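You operate a simulated robot arm through the tools that you are given. There is no shell and no other tool. Be economical: measure what you need, move in short steps, check, and stop when the job is done.

The job below is to be done with a simulated two-armed robot. You get a single attempt, and the scene is never put back.

JOB
Hold the teal tub on the top of the steel table steady with one hand and put the square tube from the top of the steel bench in it with the other.

It is judged by the outcome, as a careful person would: the job done as asked, and still so three seconds after it is handed in. It fails if anything else is knocked over, pushed out of place, dropped, spilled or broken.

ROBOT AND FRAMES
Two 7-joint arms with two-finger parallel grippers on one trunk, on a base that drives. Base frame: it is fixed to the floor where the robot stands at the start and does not move with it; the origin is under the middle of the robot, x ahead of it, y to its left, z up. Units: mm, degrees, N and s.
The left shoulder is at the start at [50, 168, 1082], the right one opposite. With the tool pointing down near the work surface each hand reaches from about 100 to 660 mm from the robot's upright axis, wherever it stands, measured 20 degrees to its own side. Places, roughly: square tube [1500, -1750, 750]; teal tub [3000, -500, 750]. Payload 1.57 kg a hand.
The tool frame of a hand sits at the grasp point between the pads (the TCP): z along the fingers, y along the line on which they close. The tips reach 30 mm beyond it. The gripper opens to 80 mm. The fingers are 17 mm wide and 12 mm thick; the gripper's body (40 by 82 mm) begins 80 mm behind the TCP.
Orientation is that of the tool frame in the base frame, as [roll, pitch, yaw] about the fixed x, y, z axes, in that order (R = Rz(yaw) Ry(pitch) Rx(roll)). With the fingers straight down and closing along the base's y, the tool's x points along the base's -x, its y along +y and its z along -z.

CONTROLS
- The arms move only by the tool servo_tool. It takes "left_moves", "right_moves" or both (then of equal length, played together; a hand with none holds still); each is a list of rows, each an object (a shift or turn left out is 0, a gripper value left out holds the last) with "gripper": the opening, from 0 (shut) to 1 (fully open); "delta_pos": the shift along the base's x, y, z in mm, a list of three; "angular": the turn, a rotation vector about the base's x, y, z in degrees, a list of three. In form: [{"gripper": gripper, "delta_pos": [x, y, z], "angular": [ax, ay, az]}, ...]. A call has 1 to 12 rows; each row shifts and turns the commanded pose from where the row before left it. A row lasts 0.2 s, in which the tool goes at most 50 mm and 8.6 degrees; a call with a longer step from one row to the next is refused whole, and so is a gripper value outside its range. Where a pose cannot be reached the arm comes as near as it can. A force on the tool above 40 N (or 10 N above the force at the start of the call, whichever is more), or a blocked arm, ends the call early, and 0.2 s more pass. Each finger travels about 45 mm/s and halts on what it meets, pressing with about 34 N; the grip force reading is that of the motor and also rises with nothing between the fingers. The clock runs only during rows and for 0.2 s after the last one: add rows that do not move to give the fingers time. It gives the time, the measured TCP pose, the force on the tool (base axes), the opening and the grip force at its end, in the units of the frame above (readings bear some noise), with the torque about the TCP (base axes, N m) and any sound that the robot's microphone picked up, and new pictures: "show" is both (left out), scene, wrist or none (wrist: the cameras of the hands that moved).
- Cameras (640 x 400 px; columns grow to the right, rows downward): "scene" is now at [139.1, -23.8, 1301.7]; the picture's right is [-0.14, -0.99, 0.00], its down [-0.55, 0.08, -0.83] and it looks along [0.82, -0.12, -0.56] (base axes); focal length 274 px, centre (320, 200). "left" rides on the left gripper at [72, 7, -122] in its tool frame; the picture's right is [-0.09, 1.00, 0.00], its down [-0.84, -0.08, -0.54] and it looks along [-0.54, -0.05, 0.84] (tool axes); focal length 238 px, centre (320, 200). "right" rides on the right gripper at [72, -7, -122] in its tool frame; the picture's right is [0.09, 1.00, 0.00], its down [-0.84, 0.08, -0.54] and it looks along [-0.54, 0.05, 0.84] (tool axes); focal length 238 px, centre (320, 200).
- raise_lower(by): slides the trunk up (or, below 0, down) by that many mm; the arms and the scene camera ride with it, the base frame stays. It gives what a move gives, with no picture.
- drive_base(legs): drives the robot by 1 to 6 legs, each [ahead, left, turn to the left] in mm, mm and degrees, along the robot's own axes; the way and the turn of a leg run together, so that a leg with both is an arc; at most 1500 mm and 180 degrees a leg. The arms and the cameras ride along, it lands a little off, and it stops where it bumps. It gives what a move gives, and a new picture of the scene camera.
- pan_tilt(pan, tilt): turns the head with the scene camera to pan (to the left, within 80 degrees either way) and tilt (down, from -29 to 69), counted from straight ahead of the robot. It gives what a move gives, and a new picture of the scene camera.
- point_at(camera, pixels): for up to 12 pixels [column, row] of the newest picture of that camera ("zoom" is the newest enlarged one), the place [x, y, z] in the base frame of the surface seen there, good to about 2 mm, but the place of the scene camera against the robot may be out by one fixed shift of up to 25 mm in any direction. It takes no simulated time.
- inspect(camera, box): a new picture of the part [left, top, right, bottom] of that camera's present view, enlarged. It takes no simulated time.
- job_done(): hands the job in; it is judged then, once.

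Work in short steps. Measure before you move; look again where a grasp or a placing could have gone wrong, and mend it. You have 90 turns and 274 pictures in all, those below and enlarged ones among them. Open the grippers and draw the arms clear of the work before you hand the job in, unless the task says otherwise; then end with one line.

The tools are called after ">>>" by a JSON object that holds its "name" and its "arguments". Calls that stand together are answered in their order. servo_tool: Moves the arms, as the interface text tells. Its arguments: {"type":"object","properties":{"left_moves":{"type":"array","items":{"type":"object","properties":{"gripper":{"type":"number"},"delta_pos":{"type":"array","items":{"type":"number"}},"angular":{"type":"array","items":{"type":"number"}}}}},"right_moves":{"type":"array","items":{"type":"object","properties":{"gripper":{"type":"number"},"delta_pos":{"type":"array","items":{"type":"number"}},"angular":{"type":"array","items":{"type":"number"}}}}},"show":{"type":"string","enum":["both","scene","wrist","none"]}},"required":[]} The other tools are called the same way: raise_lower (by) slides the trunk up or down; drive_base (legs) drives the base; pan_tilt (pan, tilt) turns the head that bears the scene camera; point_at (camera, pixels) gives the place of the surface under pixels of a picture; inspect (camera, box) takes an enlarged picture of a part of a camera's view; job_done () hands the job in.

At the start:

```text
time_s: 0.0
left_tcp_pos: [444.4, 164.3, 1093.2]
left_orientation: [180.0, 0.0, 179.9]
left_contact_force: [0.0, -0.1, 1.0]
left_wrist_torque: [0.02, 0.0, 0.01]
left_opening: 79.9
left_gripper_force: 0.0
right_tcp_pos: [418.4, -223.7, 1123.2]
right_orientation: [179.9, 0.0, 180.0]
right_contact_force: [0.1, -0.1, 0.4]
right_wrist_torque: [0.01, 0.05, 0.0]
right_opening: 80.2
right_gripper_force: 0.1
trunk travel left (down, up): [-250.0, 193.0]
robot x, y, heading: [-0.5, 2.6, -0.0]
head pan, tilt: [-8.1, 33.8]
```

scene: 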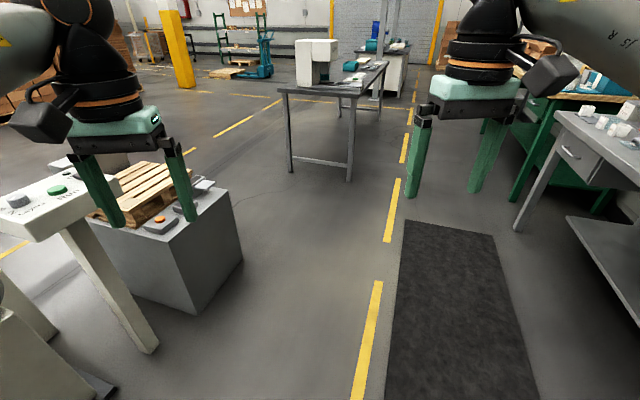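
right: 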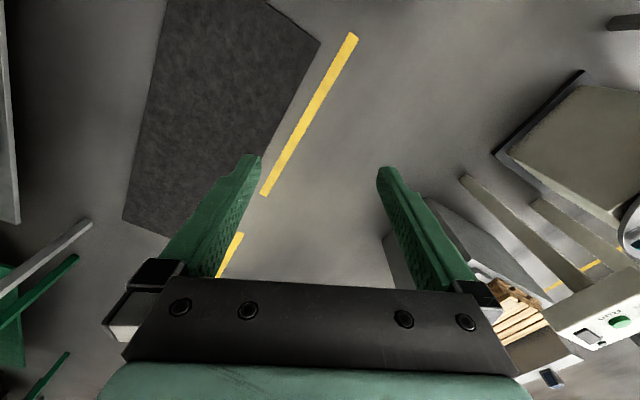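
left: 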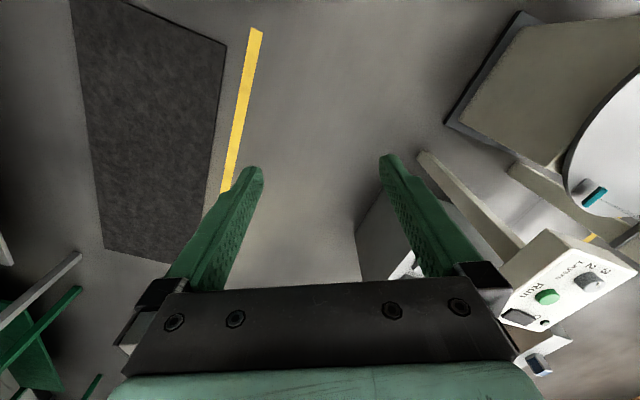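

The picture shows the steel bench on the far right (about column 600, row 130) and the table ahead (column 340, row 85). I pan right to see the bench.

>>> {"name": "pan_tilt", "arguments": {"pan": -48, "tilt": 25}}

>>> {"name": "inspect", "arguments": {"camera": "scene", "box": [200, 60, 520, 260]}}

```text
time_s: 1.1
left_tcp_pos: [444.1, 163.8, 1093.0]
left_orientation: [-180.0, -0.1, 180.0]
left_contact_force: [0.7, -0.5, -0.4]
left_wrist_torque: [0.01, 0.01, -0.03]
left_opening: 80.0
left_gripper_force: 0.0
right_tcp_pos: [417.5, -223.4, 1120.3]
right_orientation: [180.0, 0.0, 179.9]
right_contact_force: [0.5, 0.9, -0.2]
right_wrist_torque: [0.0, 0.0, 0.02]
right_opening: 79.9
right_gripper_force: 0.0
trunk travel left (down, up): [-250.0, 193.0]
robot x, y, heading: [-3.5, -3.9, 0.1]
head pan, tilt: [-48.0, 25.0]
```

scene: 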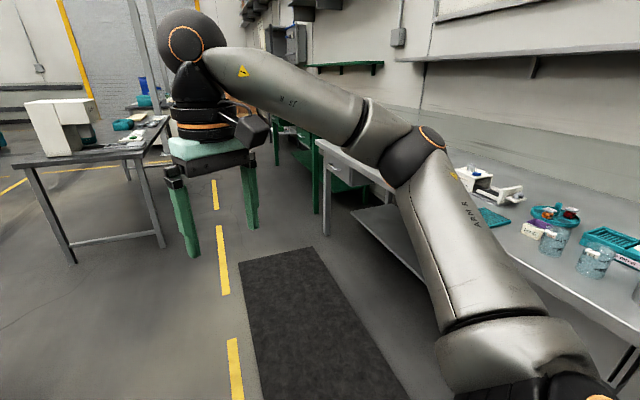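

```text
2.00 times, centred on (360, 160) of scene
```

zoom: 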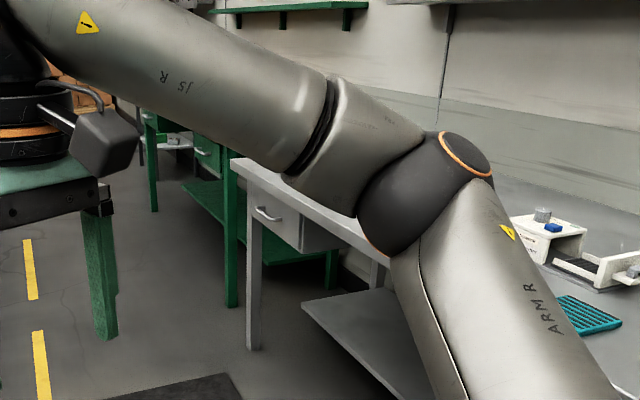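

The steel bench top runs along x, with its front edge in view at (520,260) and (330,150), partly hidden by the arm. I measure edge points.

>>> {"name": "point_at", "arguments": {"camera": "scene", "pixels": [[322, 143], [340, 160], [520, 262], [560, 290], [490, 215], [552, 245], [500, 195], [90, 165], [165, 122], [40, 163]]}}

```text
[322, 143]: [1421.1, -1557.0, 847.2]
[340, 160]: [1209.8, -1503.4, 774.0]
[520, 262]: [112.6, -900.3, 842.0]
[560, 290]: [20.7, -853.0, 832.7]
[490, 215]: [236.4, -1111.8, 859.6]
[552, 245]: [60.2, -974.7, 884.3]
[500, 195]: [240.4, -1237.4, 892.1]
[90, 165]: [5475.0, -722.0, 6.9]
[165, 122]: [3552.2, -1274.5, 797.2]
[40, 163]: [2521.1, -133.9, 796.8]
```

The bench front edge runs from about (20,-853) to (1421,-1557), so I drive to open floor near (1450,-600) and turn to face it.

>>> {"name": "drive_base", "arguments": {"legs": [[1400, -450, 0], [0, 0, -100]]}}

>>> {"name": "pan_tilt", "arguments": {"pan": 0, "tilt": 32}}

```text
time_s: 12.6
left_tcp_pos: [1484.7, -921.1, 1092.6]
left_orientation: [-180.0, -0.1, 80.1]
left_contact_force: [0.2, -0.2, 0.4]
left_wrist_torque: [0.02, -0.04, -0.01]
left_opening: 80.1
left_gripper_force: 0.1
right_tcp_pos: [1109.2, -826.4, 1121.5]
right_orientation: [-180.0, 0.0, 80.0]
right_contact_force: [-0.6, -0.1, -0.1]
right_wrist_torque: [-0.02, 0.0, -0.02]
right_opening: 79.9
right_gripper_force: 0.0
trunk travel left (down, up): [-250.0, 193.0]
robot x, y, heading: [1397.4, -452.0, -100.0]
head pan, tilt: [-48.0, 25.0]
```

scene: 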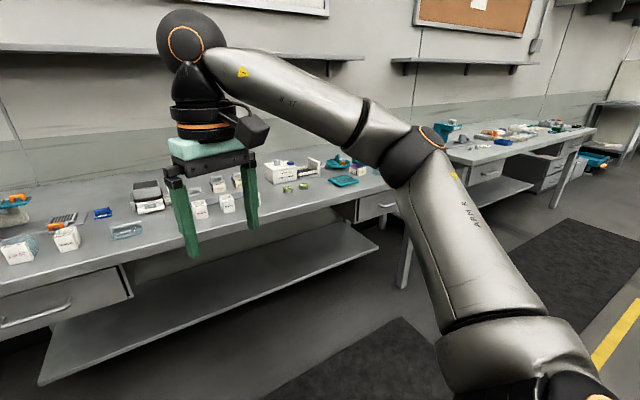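

```text
time_s: 13.7
left_tcp_pos: [1485.7, -919.8, 1093.0]
left_orientation: [179.9, 0.0, 80.1]
left_contact_force: [0.4, 0.0, 0.1]
left_wrist_torque: [0.0, -0.03, 0.05]
left_opening: 80.2
left_gripper_force: 0.0
right_tcp_pos: [1109.9, -827.9, 1121.2]
right_orientation: [180.0, -0.1, 80.0]
right_contact_force: [0.5, -0.4, -0.4]
right_wrist_torque: [-0.02, 0.0, 0.04]
right_opening: 80.0
right_gripper_force: 0.1
trunk travel left (down, up): [-250.0, 193.0]
robot x, y, heading: [1402.8, -453.3, -100.1]
head pan, tilt: [0.0, 32.0]
```

scene: 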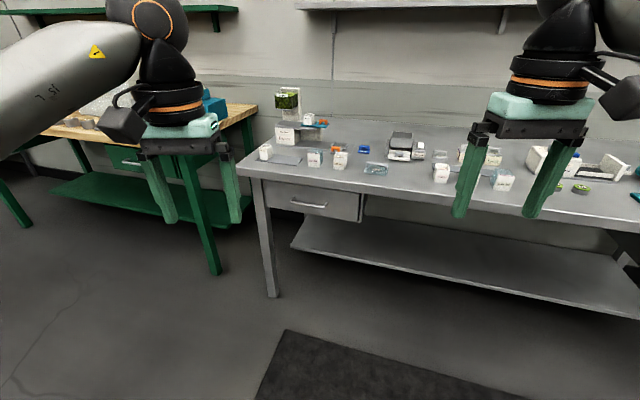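

Now the bench is in clear view (its front-left corner at (240,172)). I measure its edges and zoom in on the things on it.

>>> {"name": "inspect", "arguments": {"camera": "scene", "box": [240, 75, 460, 212]}}

>>> {"name": "point_at", "arguments": {"camera": "scene", "pixels": [[243, 170], [400, 196], [600, 224], [320, 160], [375, 168], [288, 160], [336, 148]]}}

```text
2.91 times, centred on (350, 144) of scene
```

zoom: 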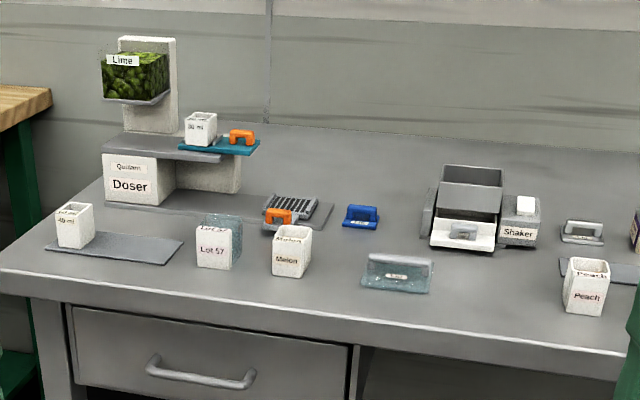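

```text
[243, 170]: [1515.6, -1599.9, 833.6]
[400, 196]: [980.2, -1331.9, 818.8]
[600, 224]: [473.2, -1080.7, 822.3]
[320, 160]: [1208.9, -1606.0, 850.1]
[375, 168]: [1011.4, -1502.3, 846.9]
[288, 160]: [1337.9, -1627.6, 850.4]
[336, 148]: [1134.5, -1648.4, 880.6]
```

The bench edge runs at about -26.6° and the things lie near its left end. I drive nearer, squared up to the bench, to look closely.

>>> {"name": "drive_base", "arguments": {"legs": [[440, 300, 0], [0, 0, -16.5]]}}

>>> {"name": "pan_tilt", "arguments": {"pan": 0, "tilt": 40}}

>>> {"name": "inspect", "arguments": {"camera": "scene", "box": [200, 60, 440, 210]}}

```text
time_s: 17.9
left_tcp_pos: [1570.3, -1406.8, 1093.6]
left_orientation: [180.0, 0.1, 63.5]
left_contact_force: [0.1, -0.4, 0.9]
left_wrist_torque: [0.0, -0.04, 0.0]
left_opening: 80.1
left_gripper_force: 0.1
right_tcp_pos: [1235.7, -1210.1, 1121.2]
right_orientation: [180.0, 0.0, 63.4]
right_contact_force: [-0.8, 0.4, -0.5]
right_wrist_torque: [0.03, 0.04, 0.03]
right_opening: 80.1
right_gripper_force: 0.1
trunk travel left (down, up): [-250.0, 193.0]
robot x, y, heading: [1619.7, -935.6, -116.6]
head pan, tilt: [0.0, 32.0]
```

scene: 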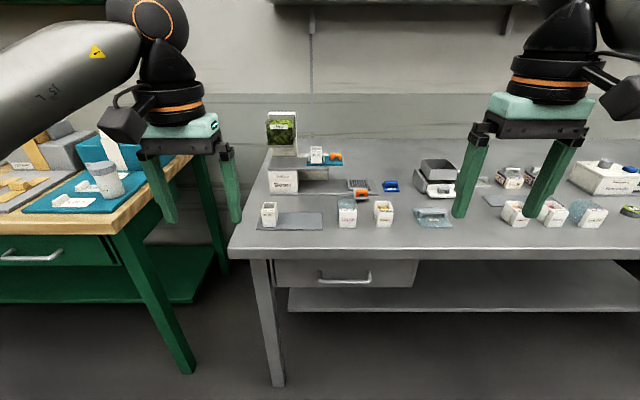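

```text
time_s: 18.6
left_tcp_pos: [1571.5, -1404.8, 1093.1]
left_orientation: [179.9, 0.0, 63.5]
left_contact_force: [0.2, -0.8, -0.1]
left_wrist_torque: [-0.03, 0.02, 0.02]
left_opening: 79.8
left_gripper_force: 0.2
right_tcp_pos: [1235.3, -1209.8, 1121.3]
right_orientation: [179.9, -0.1, 63.5]
right_contact_force: [0.2, -0.1, 0.4]
right_wrist_torque: [-0.03, 0.02, 0.01]
right_opening: 79.9
right_gripper_force: 0.1
trunk travel left (down, up): [-250.0, 193.0]
robot x, y, heading: [1621.7, -932.6, -116.5]
head pan, tilt: [0.0, 40.0]
```

scene: 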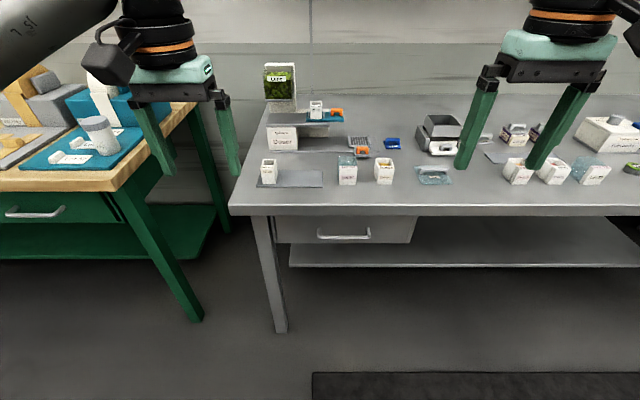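

```text
2.67 times, centred on (320, 135) of scene
```

zoom: 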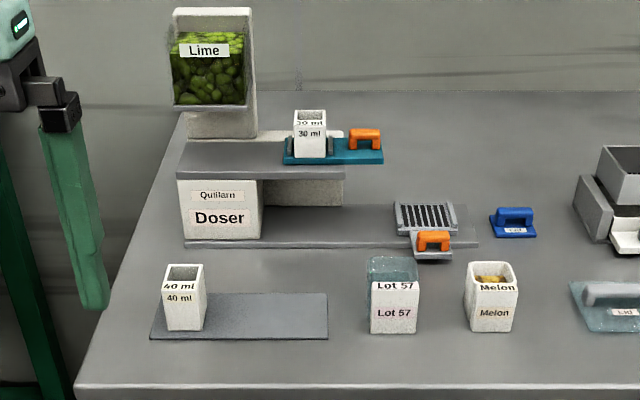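

There are several square vessels: "40 ml", "30 ml", "Lot 57" and "Melon". I inspect the right half of the bench before choosing which is the square tube.

>>> {"name": "inspect", "arguments": {"camera": "scene", "box": [400, 80, 640, 230]}}

>>> {"name": "pan_tilt", "arguments": {"pan": -40, "tilt": 32}}

>>> {"name": "pan_tilt", "arguments": {"pan": 80, "tilt": 20}}

```text
2.67 times, centred on (520, 155) of scene
```

zoom: 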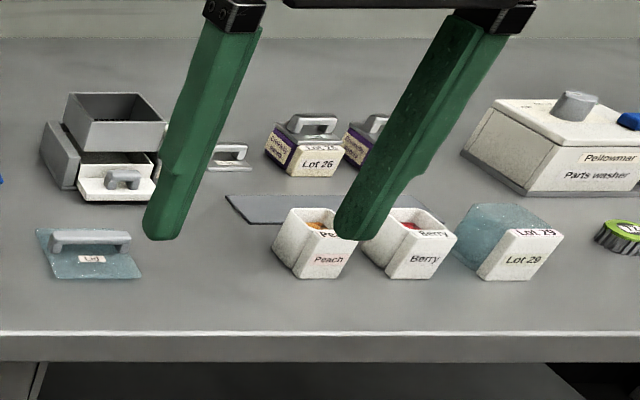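

```text
time_s: 19.7
left_tcp_pos: [1570.2, -1406.6, 1092.8]
left_orientation: [-180.0, 0.1, 63.5]
left_contact_force: [-0.3, 0.2, 0.3]
left_wrist_torque: [0.02, 0.01, -0.02]
left_opening: 80.0
left_gripper_force: 0.0
right_tcp_pos: [1235.7, -1210.2, 1121.9]
right_orientation: [179.9, -0.1, 63.4]
right_contact_force: [1.3, -0.4, -0.2]
right_wrist_torque: [0.0, -0.01, -0.01]
right_opening: 79.9
right_gripper_force: 0.2
trunk travel left (down, up): [-250.0, 193.0]
robot x, y, heading: [1621.4, -934.5, -116.6]
head pan, tilt: [-40.0, 32.0]
```

scene: 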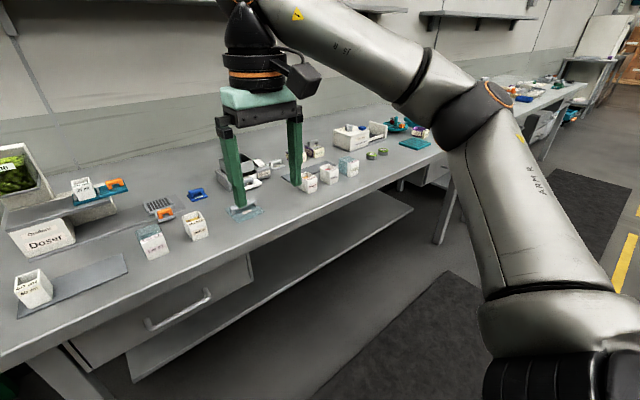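

```text
time_s: 21.7
left_tcp_pos: [1569.4, -1406.2, 1093.6]
left_orientation: [179.9, 0.1, 63.5]
left_contact_force: [-0.4, 0.5, -0.3]
left_wrist_torque: [0.02, -0.03, 0.02]
left_opening: 80.0
left_gripper_force: 0.0
right_tcp_pos: [1235.9, -1209.8, 1121.5]
right_orientation: [-180.0, 0.0, 63.5]
right_contact_force: [0.1, -0.9, -0.5]
right_wrist_torque: [0.0, -0.01, 0.0]
right_opening: 79.9
right_gripper_force: 0.1
trunk travel left (down, up): [-250.0, 193.0]
robot x, y, heading: [1618.5, -933.5, -116.7]
head pan, tilt: [80.0, 20.0]
```

scene: 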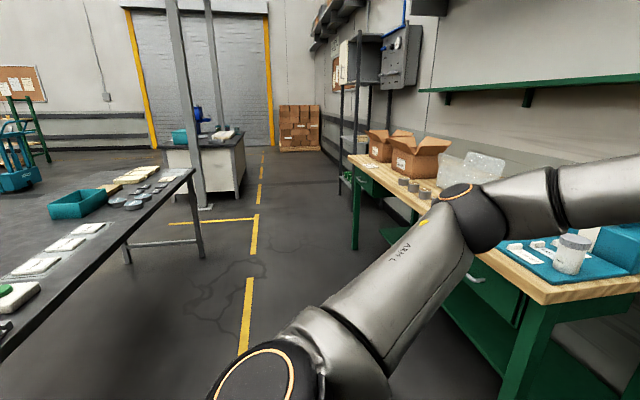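

The teal tub is seen at (78,204) on the dark table. I zoom in on that table and measure.

>>> {"name": "inspect", "arguments": {"camera": "scene", "box": [0, 150, 240, 300]}}

>>> {"name": "point_at", "arguments": {"camera": "scene", "pixels": [[48, 208], [62, 218], [85, 215], [105, 193], [70, 198], [100, 250], [190, 172], [35, 265], [10, 300], [200, 135]]}}

```text
2.67 times, centred on (120, 225) of scene
```

zoom: 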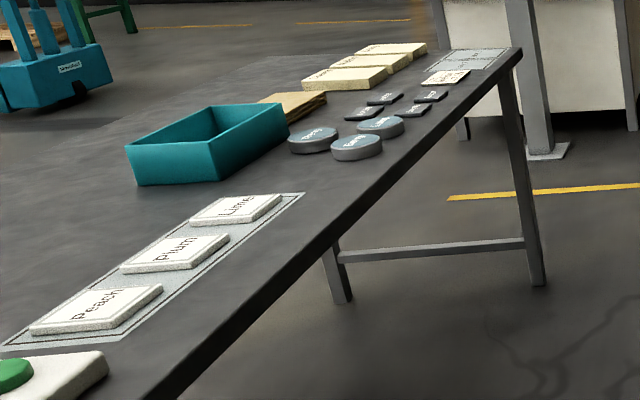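

```text
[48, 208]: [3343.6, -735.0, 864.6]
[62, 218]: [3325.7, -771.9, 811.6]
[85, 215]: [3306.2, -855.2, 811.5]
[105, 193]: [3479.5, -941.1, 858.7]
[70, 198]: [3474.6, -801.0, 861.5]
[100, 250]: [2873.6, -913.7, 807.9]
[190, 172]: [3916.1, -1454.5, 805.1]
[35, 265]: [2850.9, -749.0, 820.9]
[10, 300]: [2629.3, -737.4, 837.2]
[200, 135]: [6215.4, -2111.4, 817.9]
```

The tub is near (3400,-830). Before choosing the tube, I look at the rest of the bench to the right, zoomed.

>>> {"name": "pan_tilt", "arguments": {"pan": -40, "tilt": 32}}

>>> {"name": "inspect", "arguments": {"camera": "scene", "box": [280, 90, 460, 202]}}

>>> {"name": "inspect", "arguments": {"camera": "scene", "box": [0, 140, 280, 315]}}

>>> {"name": "inspect", "arguments": {"camera": "scene", "box": [470, 50, 630, 150]}}

```text
time_s: 23.7
left_tcp_pos: [1569.7, -1407.3, 1092.2]
left_orientation: [-180.0, 0.0, 63.4]
left_contact_force: [0.2, -0.2, -0.9]
left_wrist_torque: [0.0, -0.05, -0.02]
left_opening: 80.2
left_gripper_force: 0.0
right_tcp_pos: [1236.2, -1208.8, 1122.1]
right_orientation: [180.0, 0.1, 63.6]
right_contact_force: [-1.4, 0.7, -0.5]
right_wrist_torque: [-0.02, -0.01, 0.01]
right_opening: 79.8
right_gripper_force: 0.1
trunk travel left (down, up): [-250.0, 193.0]
robot x, y, heading: [1619.4, -931.2, -116.7]
head pan, tilt: [-40.0, 32.0]
```

scene: 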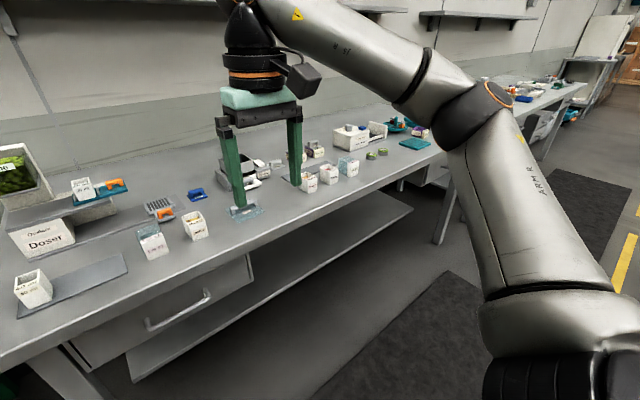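

```text
3.56 times, centred on (370, 146) of scene
```

zoom: 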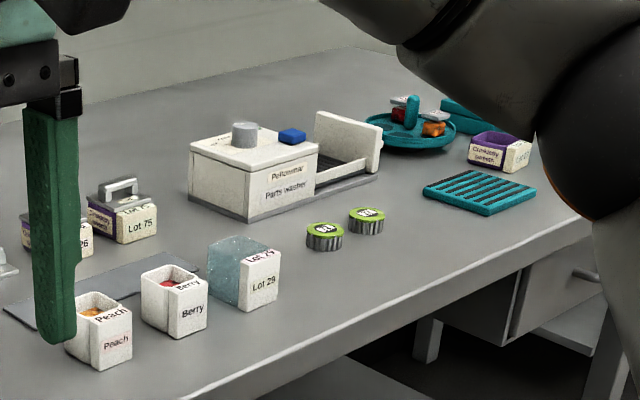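

```text
2.29 times, centred on (140, 228) of scene
```

zoom: 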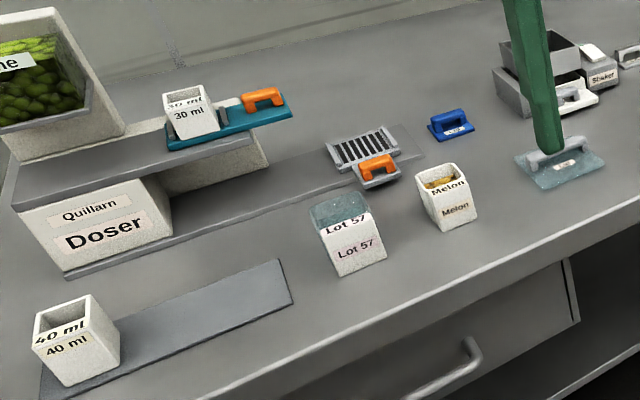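

```text
4.00 times, centred on (550, 100) of scene
```

zoom: 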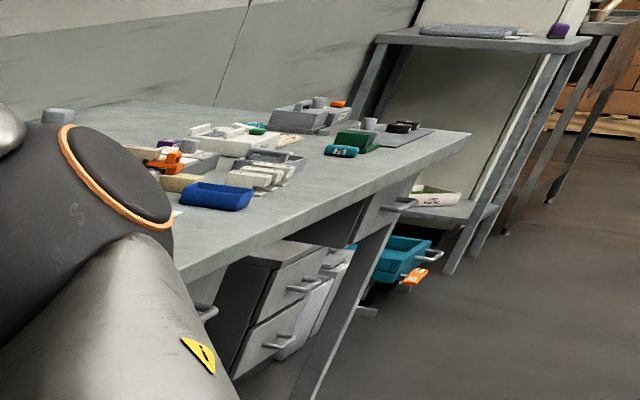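

The narrow empty "40 ml" vessel standing on the plate at the left end looks like the square tube near the stated place. I measure it in the present view.

>>> {"name": "pan_tilt", "arguments": {"pan": 0, "tilt": 40}}

>>> {"name": "inspect", "arguments": {"camera": "scene", "box": [224, 140, 352, 220]}}

>>> {"name": "point_at", "arguments": {"camera": "zoom", "pixels": [[190, 160], [265, 160], [190, 235], [240, 235], [228, 105], [228, 98], [310, 190], [100, 330], [228, 120]]}}

```text
time_s: 24.7
left_tcp_pos: [1569.4, -1406.6, 1093.4]
left_orientation: [180.0, 0.0, 63.5]
left_contact_force: [-0.6, 0.3, 0.8]
left_wrist_torque: [-0.03, 0.0, 0.03]
left_opening: 79.9
left_gripper_force: 0.1
right_tcp_pos: [1235.0, -1209.5, 1121.5]
right_orientation: [180.0, -0.1, 63.5]
right_contact_force: [-0.3, -0.4, 0.1]
right_wrist_torque: [-0.03, 0.03, 0.01]
right_opening: 80.0
right_gripper_force: 0.0
trunk travel left (down, up): [-250.0, 193.0]
robot x, y, heading: [1621.5, -936.0, -116.3]
head pan, tilt: [0.0, 40.0]
```

scene: 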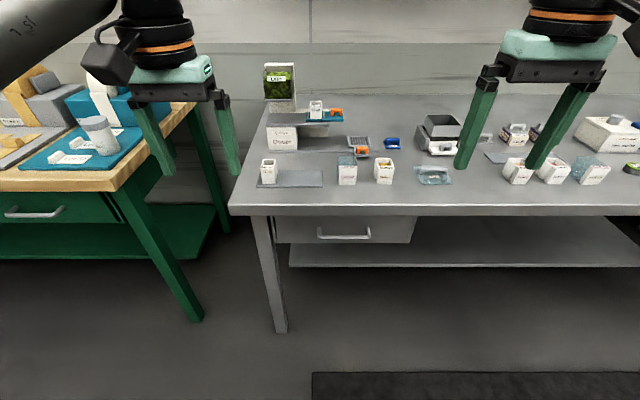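

```text
5.00 times, centred on (288, 180) of scene
```

zoom: 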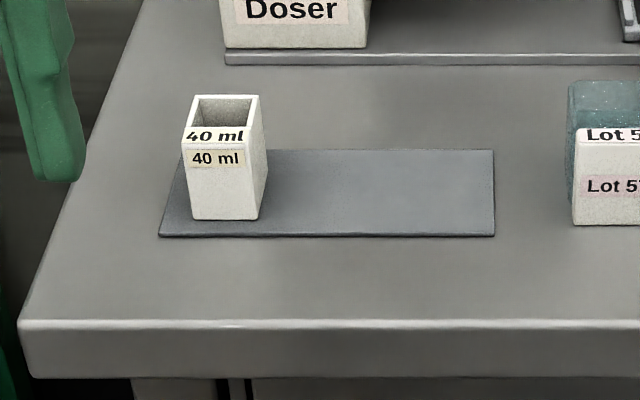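

```text
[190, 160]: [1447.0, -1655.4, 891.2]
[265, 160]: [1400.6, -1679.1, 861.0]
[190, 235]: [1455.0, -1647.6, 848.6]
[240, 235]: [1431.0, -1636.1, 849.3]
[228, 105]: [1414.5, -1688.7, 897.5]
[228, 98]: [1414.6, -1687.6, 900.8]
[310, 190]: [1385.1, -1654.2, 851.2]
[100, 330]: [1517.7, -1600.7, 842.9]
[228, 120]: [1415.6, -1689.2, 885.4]
```

The tube is about 35 mm wide, centred near (1423,-1668), z 850 to 900. Driving straight ahead 280 mm brings the left hand nearly above it.

>>> {"name": "drive_base", "arguments": {"legs": [[280, -10, 0]]}}

>>> {"name": "servo_tool", "arguments": {"left_moves": [{"delta_pos": [0, 0, -20]}], "show": "wrist"}}

```text
time_s: 26.7
left_tcp_pos: [1435.4, -1651.8, 1092.6]
left_orientation: [-180.0, 0.0, 63.5]
left_contact_force: [-1.0, -0.8, -0.9]
left_wrist_torque: [-0.01, -0.02, 0.02]
left_opening: 80.0
left_gripper_force: 0.1
right_tcp_pos: [1101.8, -1455.7, 1121.3]
right_orientation: [179.9, 0.0, 63.5]
right_contact_force: [-0.5, -0.1, -0.3]
right_wrist_torque: [0.03, -0.03, 0.02]
right_opening: 80.0
right_gripper_force: 0.1
trunk travel left (down, up): [-250.0, 193.0]
robot x, y, heading: [1491.8, -1179.2, -116.3]
head pan, tilt: [0.0, 40.0]
```

scene: 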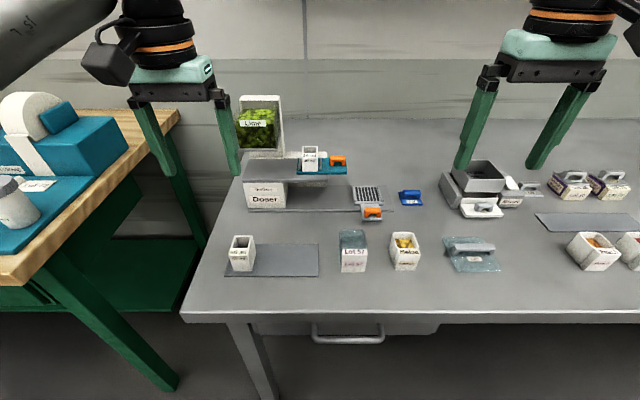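

```text
time_s: 27.1
left_tcp_pos: [1436.4, -1651.2, 1072.7]
left_orientation: [179.9, 0.0, 63.5]
left_contact_force: [0.6, 0.4, 0.9]
left_wrist_torque: [-0.04, 0.02, -0.06]
left_opening: 80.3
left_gripper_force: 0.1
right_tcp_pos: [1102.5, -1454.9, 1121.5]
right_orientation: [180.0, 0.1, 63.4]
right_contact_force: [0.9, -0.8, -0.3]
right_wrist_torque: [0.03, 0.02, -0.02]
right_opening: 79.9
right_gripper_force: 0.0
trunk travel left (down, up): [-250.0, 193.0]
robot x, y, heading: [1486.2, -1178.7, -116.6]
head pan, tilt: [0.0, 40.0]
```

left: 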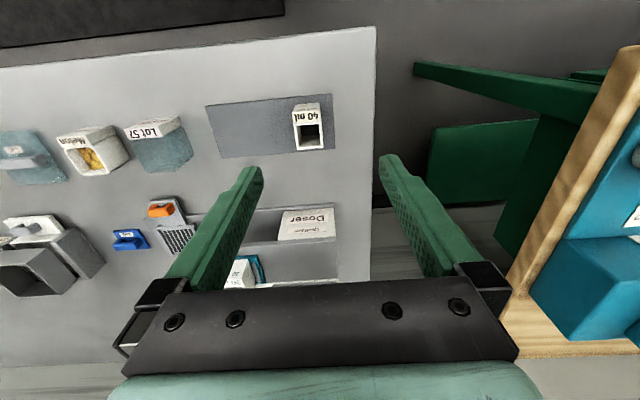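

The left wrist camera sees the tube at (308,130). I zoom and measure its rim and inside.

>>> {"name": "inspect", "arguments": {"camera": "left", "box": [256, 80, 384, 160]}}

>>> {"name": "point_at", "arguments": {"camera": "zoom", "pixels": [[200, 215], [200, 340], [318, 205], [320, 340], [260, 345], [262, 280], [262, 310], [185, 120], [305, 115], [100, 200], [245, 160]]}}

```text
5.00 times, centred on (320, 120) of left
```

zoom: 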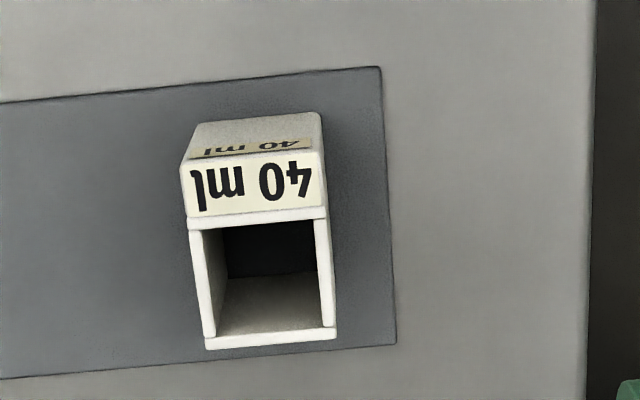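

```text
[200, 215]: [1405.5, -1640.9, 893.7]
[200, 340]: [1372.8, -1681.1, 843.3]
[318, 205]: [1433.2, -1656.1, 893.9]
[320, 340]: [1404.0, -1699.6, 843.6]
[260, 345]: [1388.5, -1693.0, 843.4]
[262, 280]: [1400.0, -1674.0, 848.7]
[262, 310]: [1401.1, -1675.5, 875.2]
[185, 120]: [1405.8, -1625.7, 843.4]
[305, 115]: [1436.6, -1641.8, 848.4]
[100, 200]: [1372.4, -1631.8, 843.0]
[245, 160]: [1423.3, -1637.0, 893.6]
```

The vessel is a square tube with an open bottom standing on a mat at z 843, top at 894. I measure the rim corners more finely.

>>> {"name": "point_at", "arguments": {"camera": "zoom", "pixels": [[192, 222], [322, 212], [196, 280], [325, 270], [208, 330], [330, 325], [210, 343], [270, 333], [187, 190], [322, 180], [270, 255], [250, 265]]}}

```text
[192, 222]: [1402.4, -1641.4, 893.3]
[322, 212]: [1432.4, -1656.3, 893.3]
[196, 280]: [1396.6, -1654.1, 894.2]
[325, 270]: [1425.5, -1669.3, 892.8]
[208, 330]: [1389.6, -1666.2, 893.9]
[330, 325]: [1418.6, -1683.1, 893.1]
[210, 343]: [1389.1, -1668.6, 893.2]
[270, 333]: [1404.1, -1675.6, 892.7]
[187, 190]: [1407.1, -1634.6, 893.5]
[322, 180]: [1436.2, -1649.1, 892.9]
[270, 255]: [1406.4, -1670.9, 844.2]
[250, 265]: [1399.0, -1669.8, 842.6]
```

The tube is open right through (mat seen at z 844), 33 mm wide along the gripper's closing line, centre about (1413,-1658). I move above it and descend part way.

>>> {"name": "servo_tool", "arguments": {"left_moves": [{"delta_pos": [-23, -7, -20]}, {"delta_pos": [0, 0, -40]}, {"delta_pos": [0, 0, -40]}, {"delta_pos": [0, 0, 0]}]}}

>>> {"name": "inspect", "arguments": {"camera": "left", "box": [224, 80, 416, 200]}}

```text
time_s: 28.1
left_tcp_pos: [1410.5, -1658.7, 972.5]
left_orientation: [-180.0, 0.1, 63.6]
left_contact_force: [0.2, -1.6, -0.3]
left_wrist_torque: [-0.01, -0.05, 0.0]
left_opening: 79.8
left_gripper_force: 0.0
right_tcp_pos: [1102.0, -1454.1, 1121.7]
right_orientation: [180.0, 0.0, 63.4]
right_contact_force: [-0.1, -0.3, 0.6]
right_wrist_torque: [0.01, -0.03, -0.01]
right_opening: 80.0
right_gripper_force: 0.0
trunk travel left (down, up): [-250.0, 193.0]
robot x, y, heading: [1489.2, -1182.0, -116.7]
head pan, tilt: [0.0, 40.0]
```

scene: 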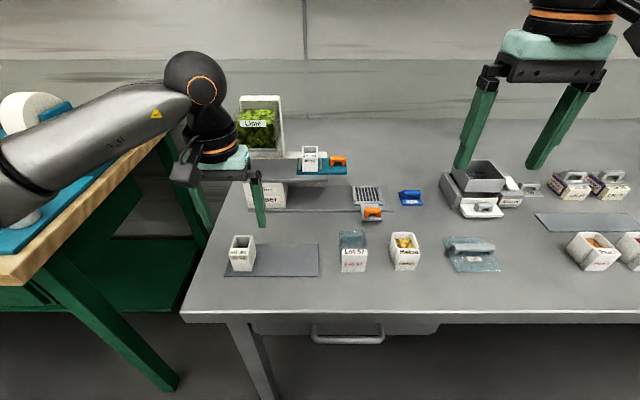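
left: 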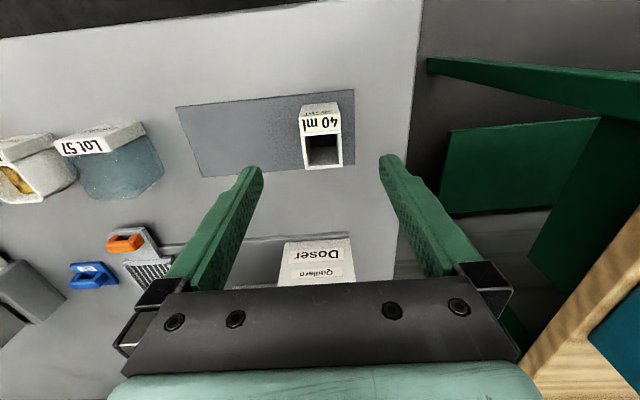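

```text
3.33 times, centred on (320, 140) of left
```

zoom: 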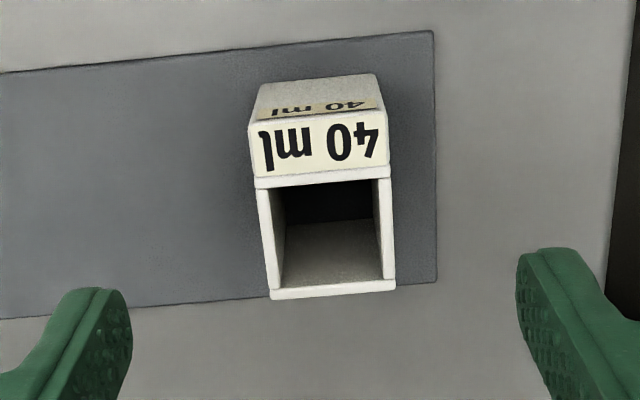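

The tube (zoom columns 255–395) lies midway between the fingertips (105 and 540). I re-measure it and check the height of the arm against the roll on the green bench.

>>> {"name": "point_at", "arguments": {"camera": "zoom", "pixels": [[252, 170], [386, 165], [276, 295], [392, 287], [250, 130], [380, 118], [262, 240], [390, 240], [440, 200], [330, 205]]}}

>>> {"name": "point_at", "arguments": {"camera": "scene", "pixels": [[25, 97], [100, 140], [150, 115], [30, 210], [68, 110]]}}

```text
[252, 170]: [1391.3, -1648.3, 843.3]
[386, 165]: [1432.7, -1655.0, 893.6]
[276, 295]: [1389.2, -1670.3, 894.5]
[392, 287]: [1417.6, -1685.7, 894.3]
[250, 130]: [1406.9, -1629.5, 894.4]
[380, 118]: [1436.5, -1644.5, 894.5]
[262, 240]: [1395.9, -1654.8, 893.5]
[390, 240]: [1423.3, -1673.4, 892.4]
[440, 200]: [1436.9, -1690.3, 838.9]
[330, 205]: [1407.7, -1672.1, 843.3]
```

```text
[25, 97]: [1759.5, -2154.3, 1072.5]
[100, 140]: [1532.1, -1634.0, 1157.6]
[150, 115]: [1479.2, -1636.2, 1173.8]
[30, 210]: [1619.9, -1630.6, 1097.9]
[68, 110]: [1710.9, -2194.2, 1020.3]
```

The tube centre is (1413,-1658), just under the hand. A cup on the green bench is partly hidden behind the arm at (20,215), so I check its clearance before descending.

>>> {"name": "inspect", "arguments": {"camera": "scene", "box": [0, 80, 240, 260]}}

>>> {"name": "point_at", "arguments": {"camera": "scene", "pixels": [[28, 221], [34, 219], [10, 225], [10, 240], [0, 180], [60, 195], [120, 165], [10, 215]]}}

```text
2.22 times, centred on (120, 170) of scene
```

zoom: 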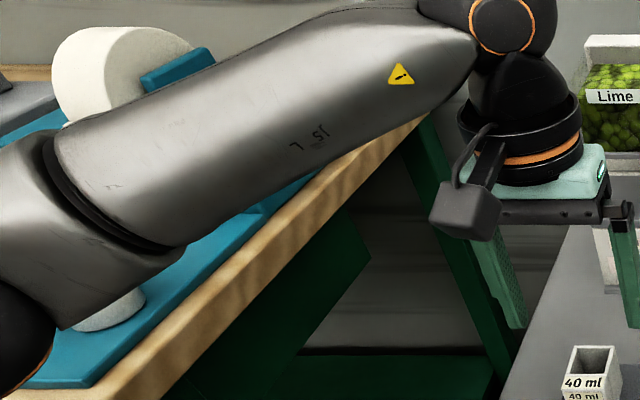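

```text
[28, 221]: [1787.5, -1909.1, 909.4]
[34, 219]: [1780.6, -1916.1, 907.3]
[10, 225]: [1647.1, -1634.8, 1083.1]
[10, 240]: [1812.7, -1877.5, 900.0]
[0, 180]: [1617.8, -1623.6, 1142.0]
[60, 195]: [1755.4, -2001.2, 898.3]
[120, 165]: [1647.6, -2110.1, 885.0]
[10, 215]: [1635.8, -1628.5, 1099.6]
```

The cup is some 280 mm beyond the arm, so descent is safe. I lower to z≈880 and close on the tube.

>>> {"name": "servo_tool", "arguments": {"left_moves": [{"delta_pos": [1, 0, -40]}, {"delta_pos": [0, 0, -40]}, {"delta_pos": [0, 0, -12]}, {"gripper": 0.3}, {"gripper": 0.3}, {"gripper": 0.3}, {"gripper": 0.3}, {"gripper": 0.3}, {"gripper": 0.3}, {"gripper": 0.3}]}}

```text
time_s: 30.3
left_tcp_pos: [1413.6, -1657.3, 880.7]
left_orientation: [180.0, 0.0, 63.5]
left_contact_force: [-0.4, -0.2, -0.7]
left_wrist_torque: [-0.02, 0.0, -0.01]
left_opening: 33.7
left_gripper_force: 33.8
right_tcp_pos: [1102.9, -1454.7, 1121.4]
right_orientation: [-179.9, 0.1, 63.4]
right_contact_force: [0.2, -0.8, -0.2]
right_wrist_torque: [0.01, 0.01, -0.04]
right_opening: 80.1
right_gripper_force: 0.1
trunk travel left (down, up): [-250.0, 193.0]
robot x, y, heading: [1486.9, -1185.2, -116.8]
head pan, tilt: [0.0, 40.0]
```

scene: 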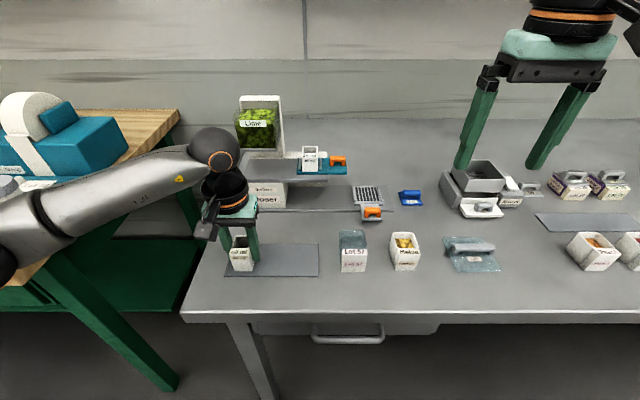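
left: 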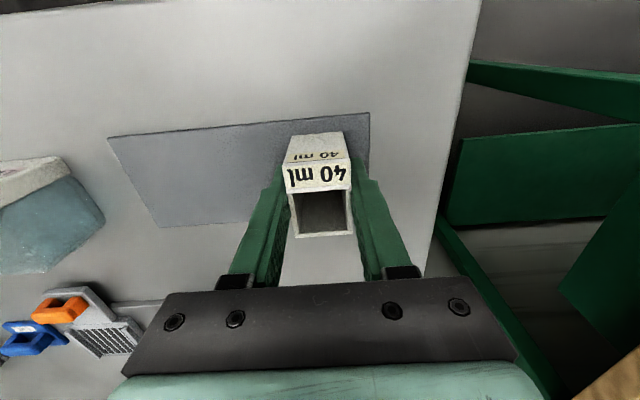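

The fingers hold the tube at 33.7 mm with 34 N. I lift straight up.

>>> {"name": "servo_tool", "arguments": {"left_moves": [{"delta_pos": [0, 0, 15]}, {"delta_pos": [0, 0, 35]}, {"delta_pos": [0, 0, 40]}, {"delta_pos": [0, 0, 40]}, {"delta_pos": [0, 0, 40]}, {"delta_pos": [0, 0, 40]}]}}

```text
time_s: 31.7
left_tcp_pos: [1413.9, -1656.8, 1090.8]
left_orientation: [-179.9, 0.0, 63.4]
left_contact_force: [0.7, -0.5, -0.3]
left_wrist_torque: [0.0, 0.02, 0.0]
left_opening: 33.5
left_gripper_force: 34.0
right_tcp_pos: [1102.0, -1454.3, 1122.4]
right_orientation: [-180.0, 0.1, 63.4]
right_contact_force: [-0.2, -0.3, 0.1]
right_wrist_torque: [0.0, 0.01, -0.02]
right_opening: 80.1
right_gripper_force: 0.1
trunk travel left (down, up): [-250.0, 193.0]
robot x, y, heading: [1488.4, -1175.8, -116.4]
head pan, tilt: [0.0, 40.0]
```

scene: 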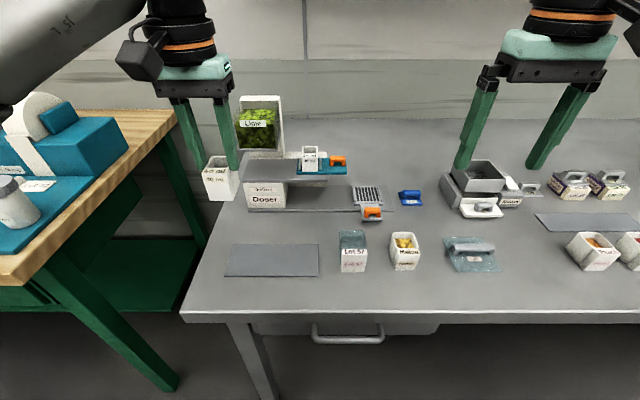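
left: 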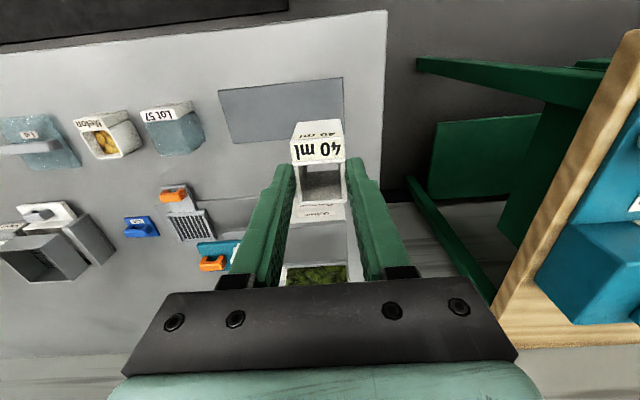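

The tube is lifted cleanly and the mat and neighbours are unmoved. I back off 300 mm into the corridor and turn to look along it toward the table.

>>> {"name": "drive_base", "arguments": {"legs": [[-320, 0, 0], [0, 0, 90], [0, 0, 89.5]]}}

>>> {"name": "pan_tilt", "arguments": {"pan": -50, "tilt": 25}}

```text
time_s: 41.4
left_tcp_pos: [1715.7, -416.3, 1091.3]
left_orientation: [180.0, 0.0, -117.9]
left_contact_force: [-0.4, -0.1, -0.5]
left_wrist_torque: [0.03, 0.01, 0.01]
left_opening: 33.4
left_gripper_force: 34.4
right_tcp_pos: [2023.7, -627.9, 1121.8]
right_orientation: [179.9, -0.1, -117.9]
right_contact_force: [-0.1, -0.2, 0.4]
right_wrist_torque: [-0.01, -0.01, 0.02]
right_opening: 80.2
right_gripper_force: 0.0
trunk travel left (down, up): [-250.0, 193.0]
robot x, y, heading: [1631.9, -894.0, 62.4]
head pan, tilt: [0.0, 40.0]
```

scene: 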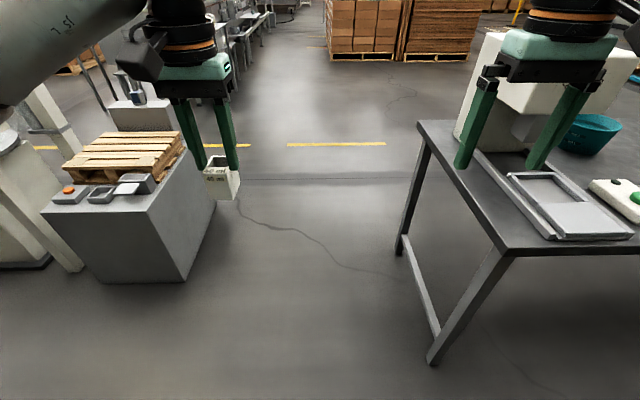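

```text
time_s: 42.6
left_tcp_pos: [1717.0, -416.7, 1091.4]
left_orientation: [-179.9, -0.1, -117.7]
left_contact_force: [-0.7, -0.5, -1.0]
left_wrist_torque: [-0.01, 0.05, 0.01]
left_opening: 33.5
left_gripper_force: 34.3
right_tcp_pos: [2023.4, -626.6, 1121.2]
right_orientation: [-180.0, 0.1, -117.8]
right_contact_force: [0.1, -0.2, 0.2]
right_wrist_torque: [0.02, 0.0, 0.01]
right_opening: 79.9
right_gripper_force: 0.0
trunk travel left (down, up): [-250.0, 193.0]
robot x, y, heading: [1633.2, -895.9, 62.2]
head pan, tilt: [-50.0, 25.0]
```

scene: 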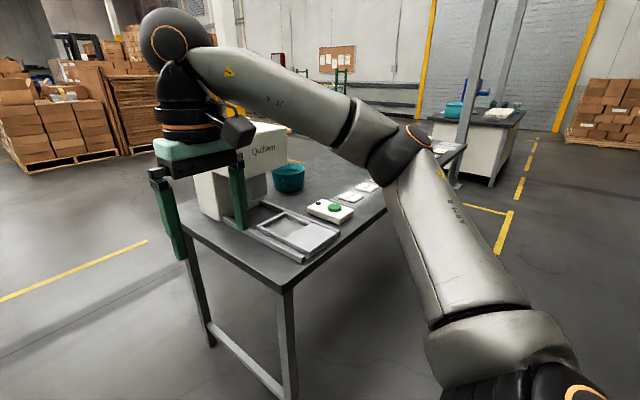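

A second teal vessel, a round tub, appears at (290,178) on the table. I zoom in and measure to decide which is "the teal tub".

>>> {"name": "inspect", "arguments": {"camera": "scene", "box": [180, 130, 420, 280]}}

>>> {"name": "point_at", "arguments": {"camera": "scene", "pixels": [[275, 172], [290, 185], [304, 170], [290, 164], [292, 192], [184, 216], [288, 288], [380, 202], [453, 108]]}}

```text
2.67 times, centred on (300, 205) of scene
```

zoom: 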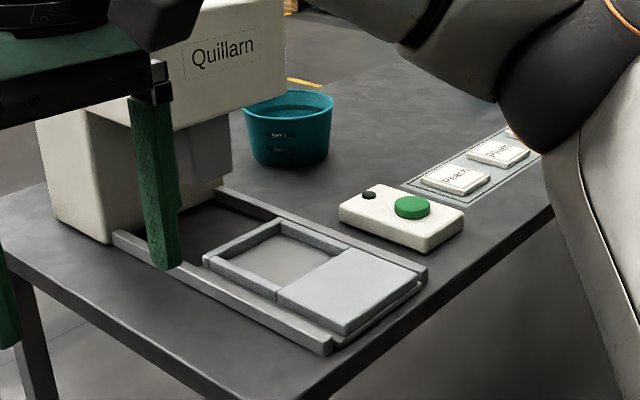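

```text
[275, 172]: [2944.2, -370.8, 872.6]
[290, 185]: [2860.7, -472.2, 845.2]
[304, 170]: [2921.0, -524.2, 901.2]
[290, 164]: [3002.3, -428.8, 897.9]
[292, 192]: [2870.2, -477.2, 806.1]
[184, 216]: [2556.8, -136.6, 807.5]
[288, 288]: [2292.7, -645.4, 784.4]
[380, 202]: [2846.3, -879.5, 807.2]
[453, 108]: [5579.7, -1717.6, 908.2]
```

The round teal tub is at about (2930,-450), matching the stated place; the rectangular one is 400+ mm off. It stands near the table's far edge, so I drive round to that side: ahead past the table end, then right, then turn to face it.

>>> {"name": "drive_base", "arguments": {"legs": [[1000, 60, 0], [780, 0, 0], [0, -970, 0], [0, 0, 90], [0, 0, 90]]}}

>>> {"name": "pan_tilt", "arguments": {"pan": 0, "tilt": 35}}

```text
time_s: 67.7
left_tcp_pos: [3169.9, -232.1, 1091.0]
left_orientation: [-180.0, 0.0, 60.0]
left_contact_force: [0.5, -0.5, 0.1]
left_wrist_torque: [0.03, 0.0, -0.02]
left_opening: 33.6
left_gripper_force: 33.9
right_tcp_pos: [2871.6, -9.4, 1120.9]
right_orientation: [179.9, -0.1, 60.2]
right_contact_force: [0.3, 0.3, 0.0]
right_wrist_torque: [-0.01, -0.02, 0.01]
right_opening: 80.0
right_gripper_force: 0.1
trunk travel left (down, up): [-250.0, 193.0]
robot x, y, heading: [3270.8, 240.4, -119.6]
head pan, tilt: [-50.0, 25.0]
```

scene: 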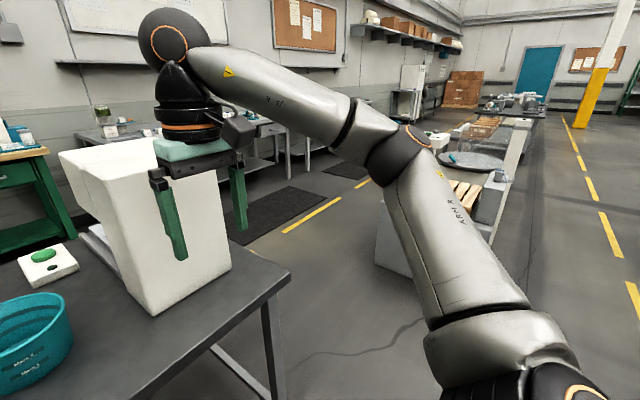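

```text
time_s: 68.9
left_tcp_pos: [3170.9, -232.1, 1092.3]
left_orientation: [-180.0, 0.0, 60.0]
left_contact_force: [-0.1, 0.1, -0.6]
left_wrist_torque: [-0.01, 0.01, 0.01]
left_opening: 33.8
left_gripper_force: 33.5
right_tcp_pos: [2869.9, -10.8, 1121.3]
right_orientation: [180.0, 0.0, 60.2]
right_contact_force: [-0.2, -0.8, 0.5]
right_wrist_torque: [-0.03, 0.03, 0.02]
right_opening: 79.9
right_gripper_force: 0.1
trunk travel left (down, up): [-250.0, 193.0]
robot x, y, heading: [3271.5, 239.6, -119.8]
head pan, tilt: [0.0, 35.0]
```

scene: 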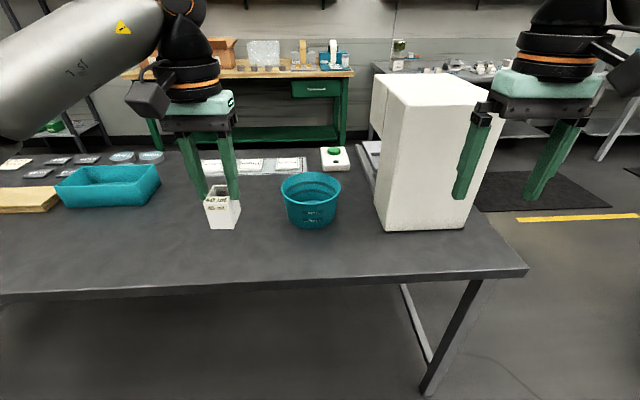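

A clear view: the tub at (312,200), the machine to its right from column 375, the table edge at row ~285. I measure them.

>>> {"name": "inspect", "arguments": {"camera": "scene", "box": [232, 140, 392, 240]}}

>>> {"name": "point_at", "arguments": {"camera": "scene", "pixels": [[282, 185], [340, 188], [312, 174], [312, 203], [312, 227], [390, 230], [375, 110], [400, 80], [460, 229], [300, 281], [525, 272], [312, 196]]}}

```text
4.00 times, centred on (312, 190) of scene
```

zoom: 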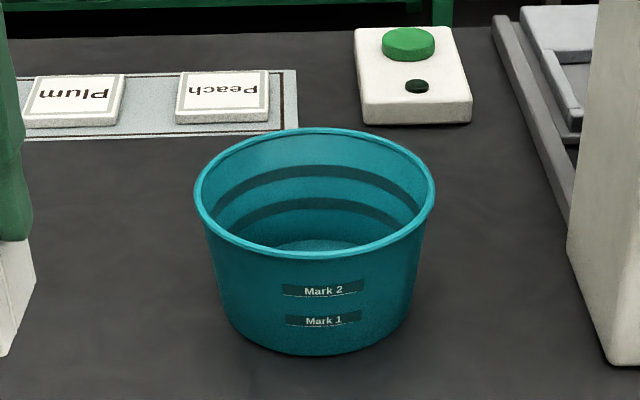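

```text
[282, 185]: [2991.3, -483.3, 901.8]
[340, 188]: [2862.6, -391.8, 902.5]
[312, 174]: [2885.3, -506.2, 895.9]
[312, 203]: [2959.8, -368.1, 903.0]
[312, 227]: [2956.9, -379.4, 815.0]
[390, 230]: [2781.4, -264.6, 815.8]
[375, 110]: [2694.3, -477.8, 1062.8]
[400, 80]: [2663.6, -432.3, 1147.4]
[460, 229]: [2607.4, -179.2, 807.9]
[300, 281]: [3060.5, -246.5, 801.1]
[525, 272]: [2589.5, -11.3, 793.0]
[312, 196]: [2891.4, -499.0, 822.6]
```

The machine (left face about 130 mm right of the tub rim, 1147 tall) could foul the right forearm, so I approach from further left, turned clockwise. First I raise the trunk 100 mm for clearance and look down for the base's footprint.

>>> {"name": "raise_lower", "arguments": {"by": 100}}

>>> {"name": "pan_tilt", "arguments": {"pan": 0, "tilt": 69}}

```text
time_s: 70.2
left_tcp_pos: [3169.9, -231.8, 1191.9]
left_orientation: [-180.0, 0.0, 60.1]
left_contact_force: [-1.0, -0.2, 0.0]
left_wrist_torque: [0.0, -0.01, -0.06]
left_opening: 33.5
left_gripper_force: 34.2
right_tcp_pos: [2870.8, -10.9, 1221.5]
right_orientation: [180.0, -0.1, 60.1]
right_contact_force: [0.4, -0.5, 0.3]
right_wrist_torque: [0.01, -0.01, -0.03]
right_opening: 80.1
right_gripper_force: 0.0
trunk travel left (down, up): [-350.0, 93.0]
robot x, y, heading: [3271.1, 239.1, -120.0]
head pan, tilt: [0.0, 35.0]
```

```text
time_s: 71.2
left_tcp_pos: [3170.3, -231.4, 1191.2]
left_orientation: [-179.9, 0.0, 60.1]
left_contact_force: [0.4, 0.0, 0.3]
left_wrist_torque: [0.01, 0.01, -0.01]
left_opening: 33.4
left_gripper_force: 34.2
right_tcp_pos: [2871.3, -9.4, 1222.4]
right_orientation: [180.0, 0.0, 60.0]
right_contact_force: [-0.3, -0.2, -0.7]
right_wrist_torque: [-0.03, -0.01, -0.01]
right_opening: 79.8
right_gripper_force: 0.0
trunk travel left (down, up): [-350.0, 93.0]
robot x, y, heading: [3271.9, 245.5, -120.1]
head pan, tilt: [0.0, 68.8]
```

scene: 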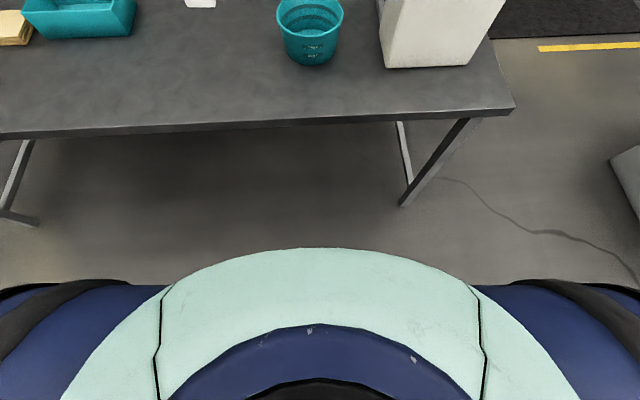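

The trunk's front outline shows at (320,250); I measure it and the table edge.

>>> {"name": "point_at", "arguments": {"camera": "scene", "pixels": [[320, 255], [320, 330], [200, 275], [320, 243], [320, 122], [310, 55], [310, 20], [284, 14], [340, 14]]}}

```text
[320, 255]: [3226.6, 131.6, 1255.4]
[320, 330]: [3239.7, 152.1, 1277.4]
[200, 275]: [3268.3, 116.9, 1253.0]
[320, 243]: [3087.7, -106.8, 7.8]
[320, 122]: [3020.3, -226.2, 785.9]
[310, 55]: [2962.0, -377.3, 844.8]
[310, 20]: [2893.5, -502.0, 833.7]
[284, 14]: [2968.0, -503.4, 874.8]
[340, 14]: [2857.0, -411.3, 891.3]
```

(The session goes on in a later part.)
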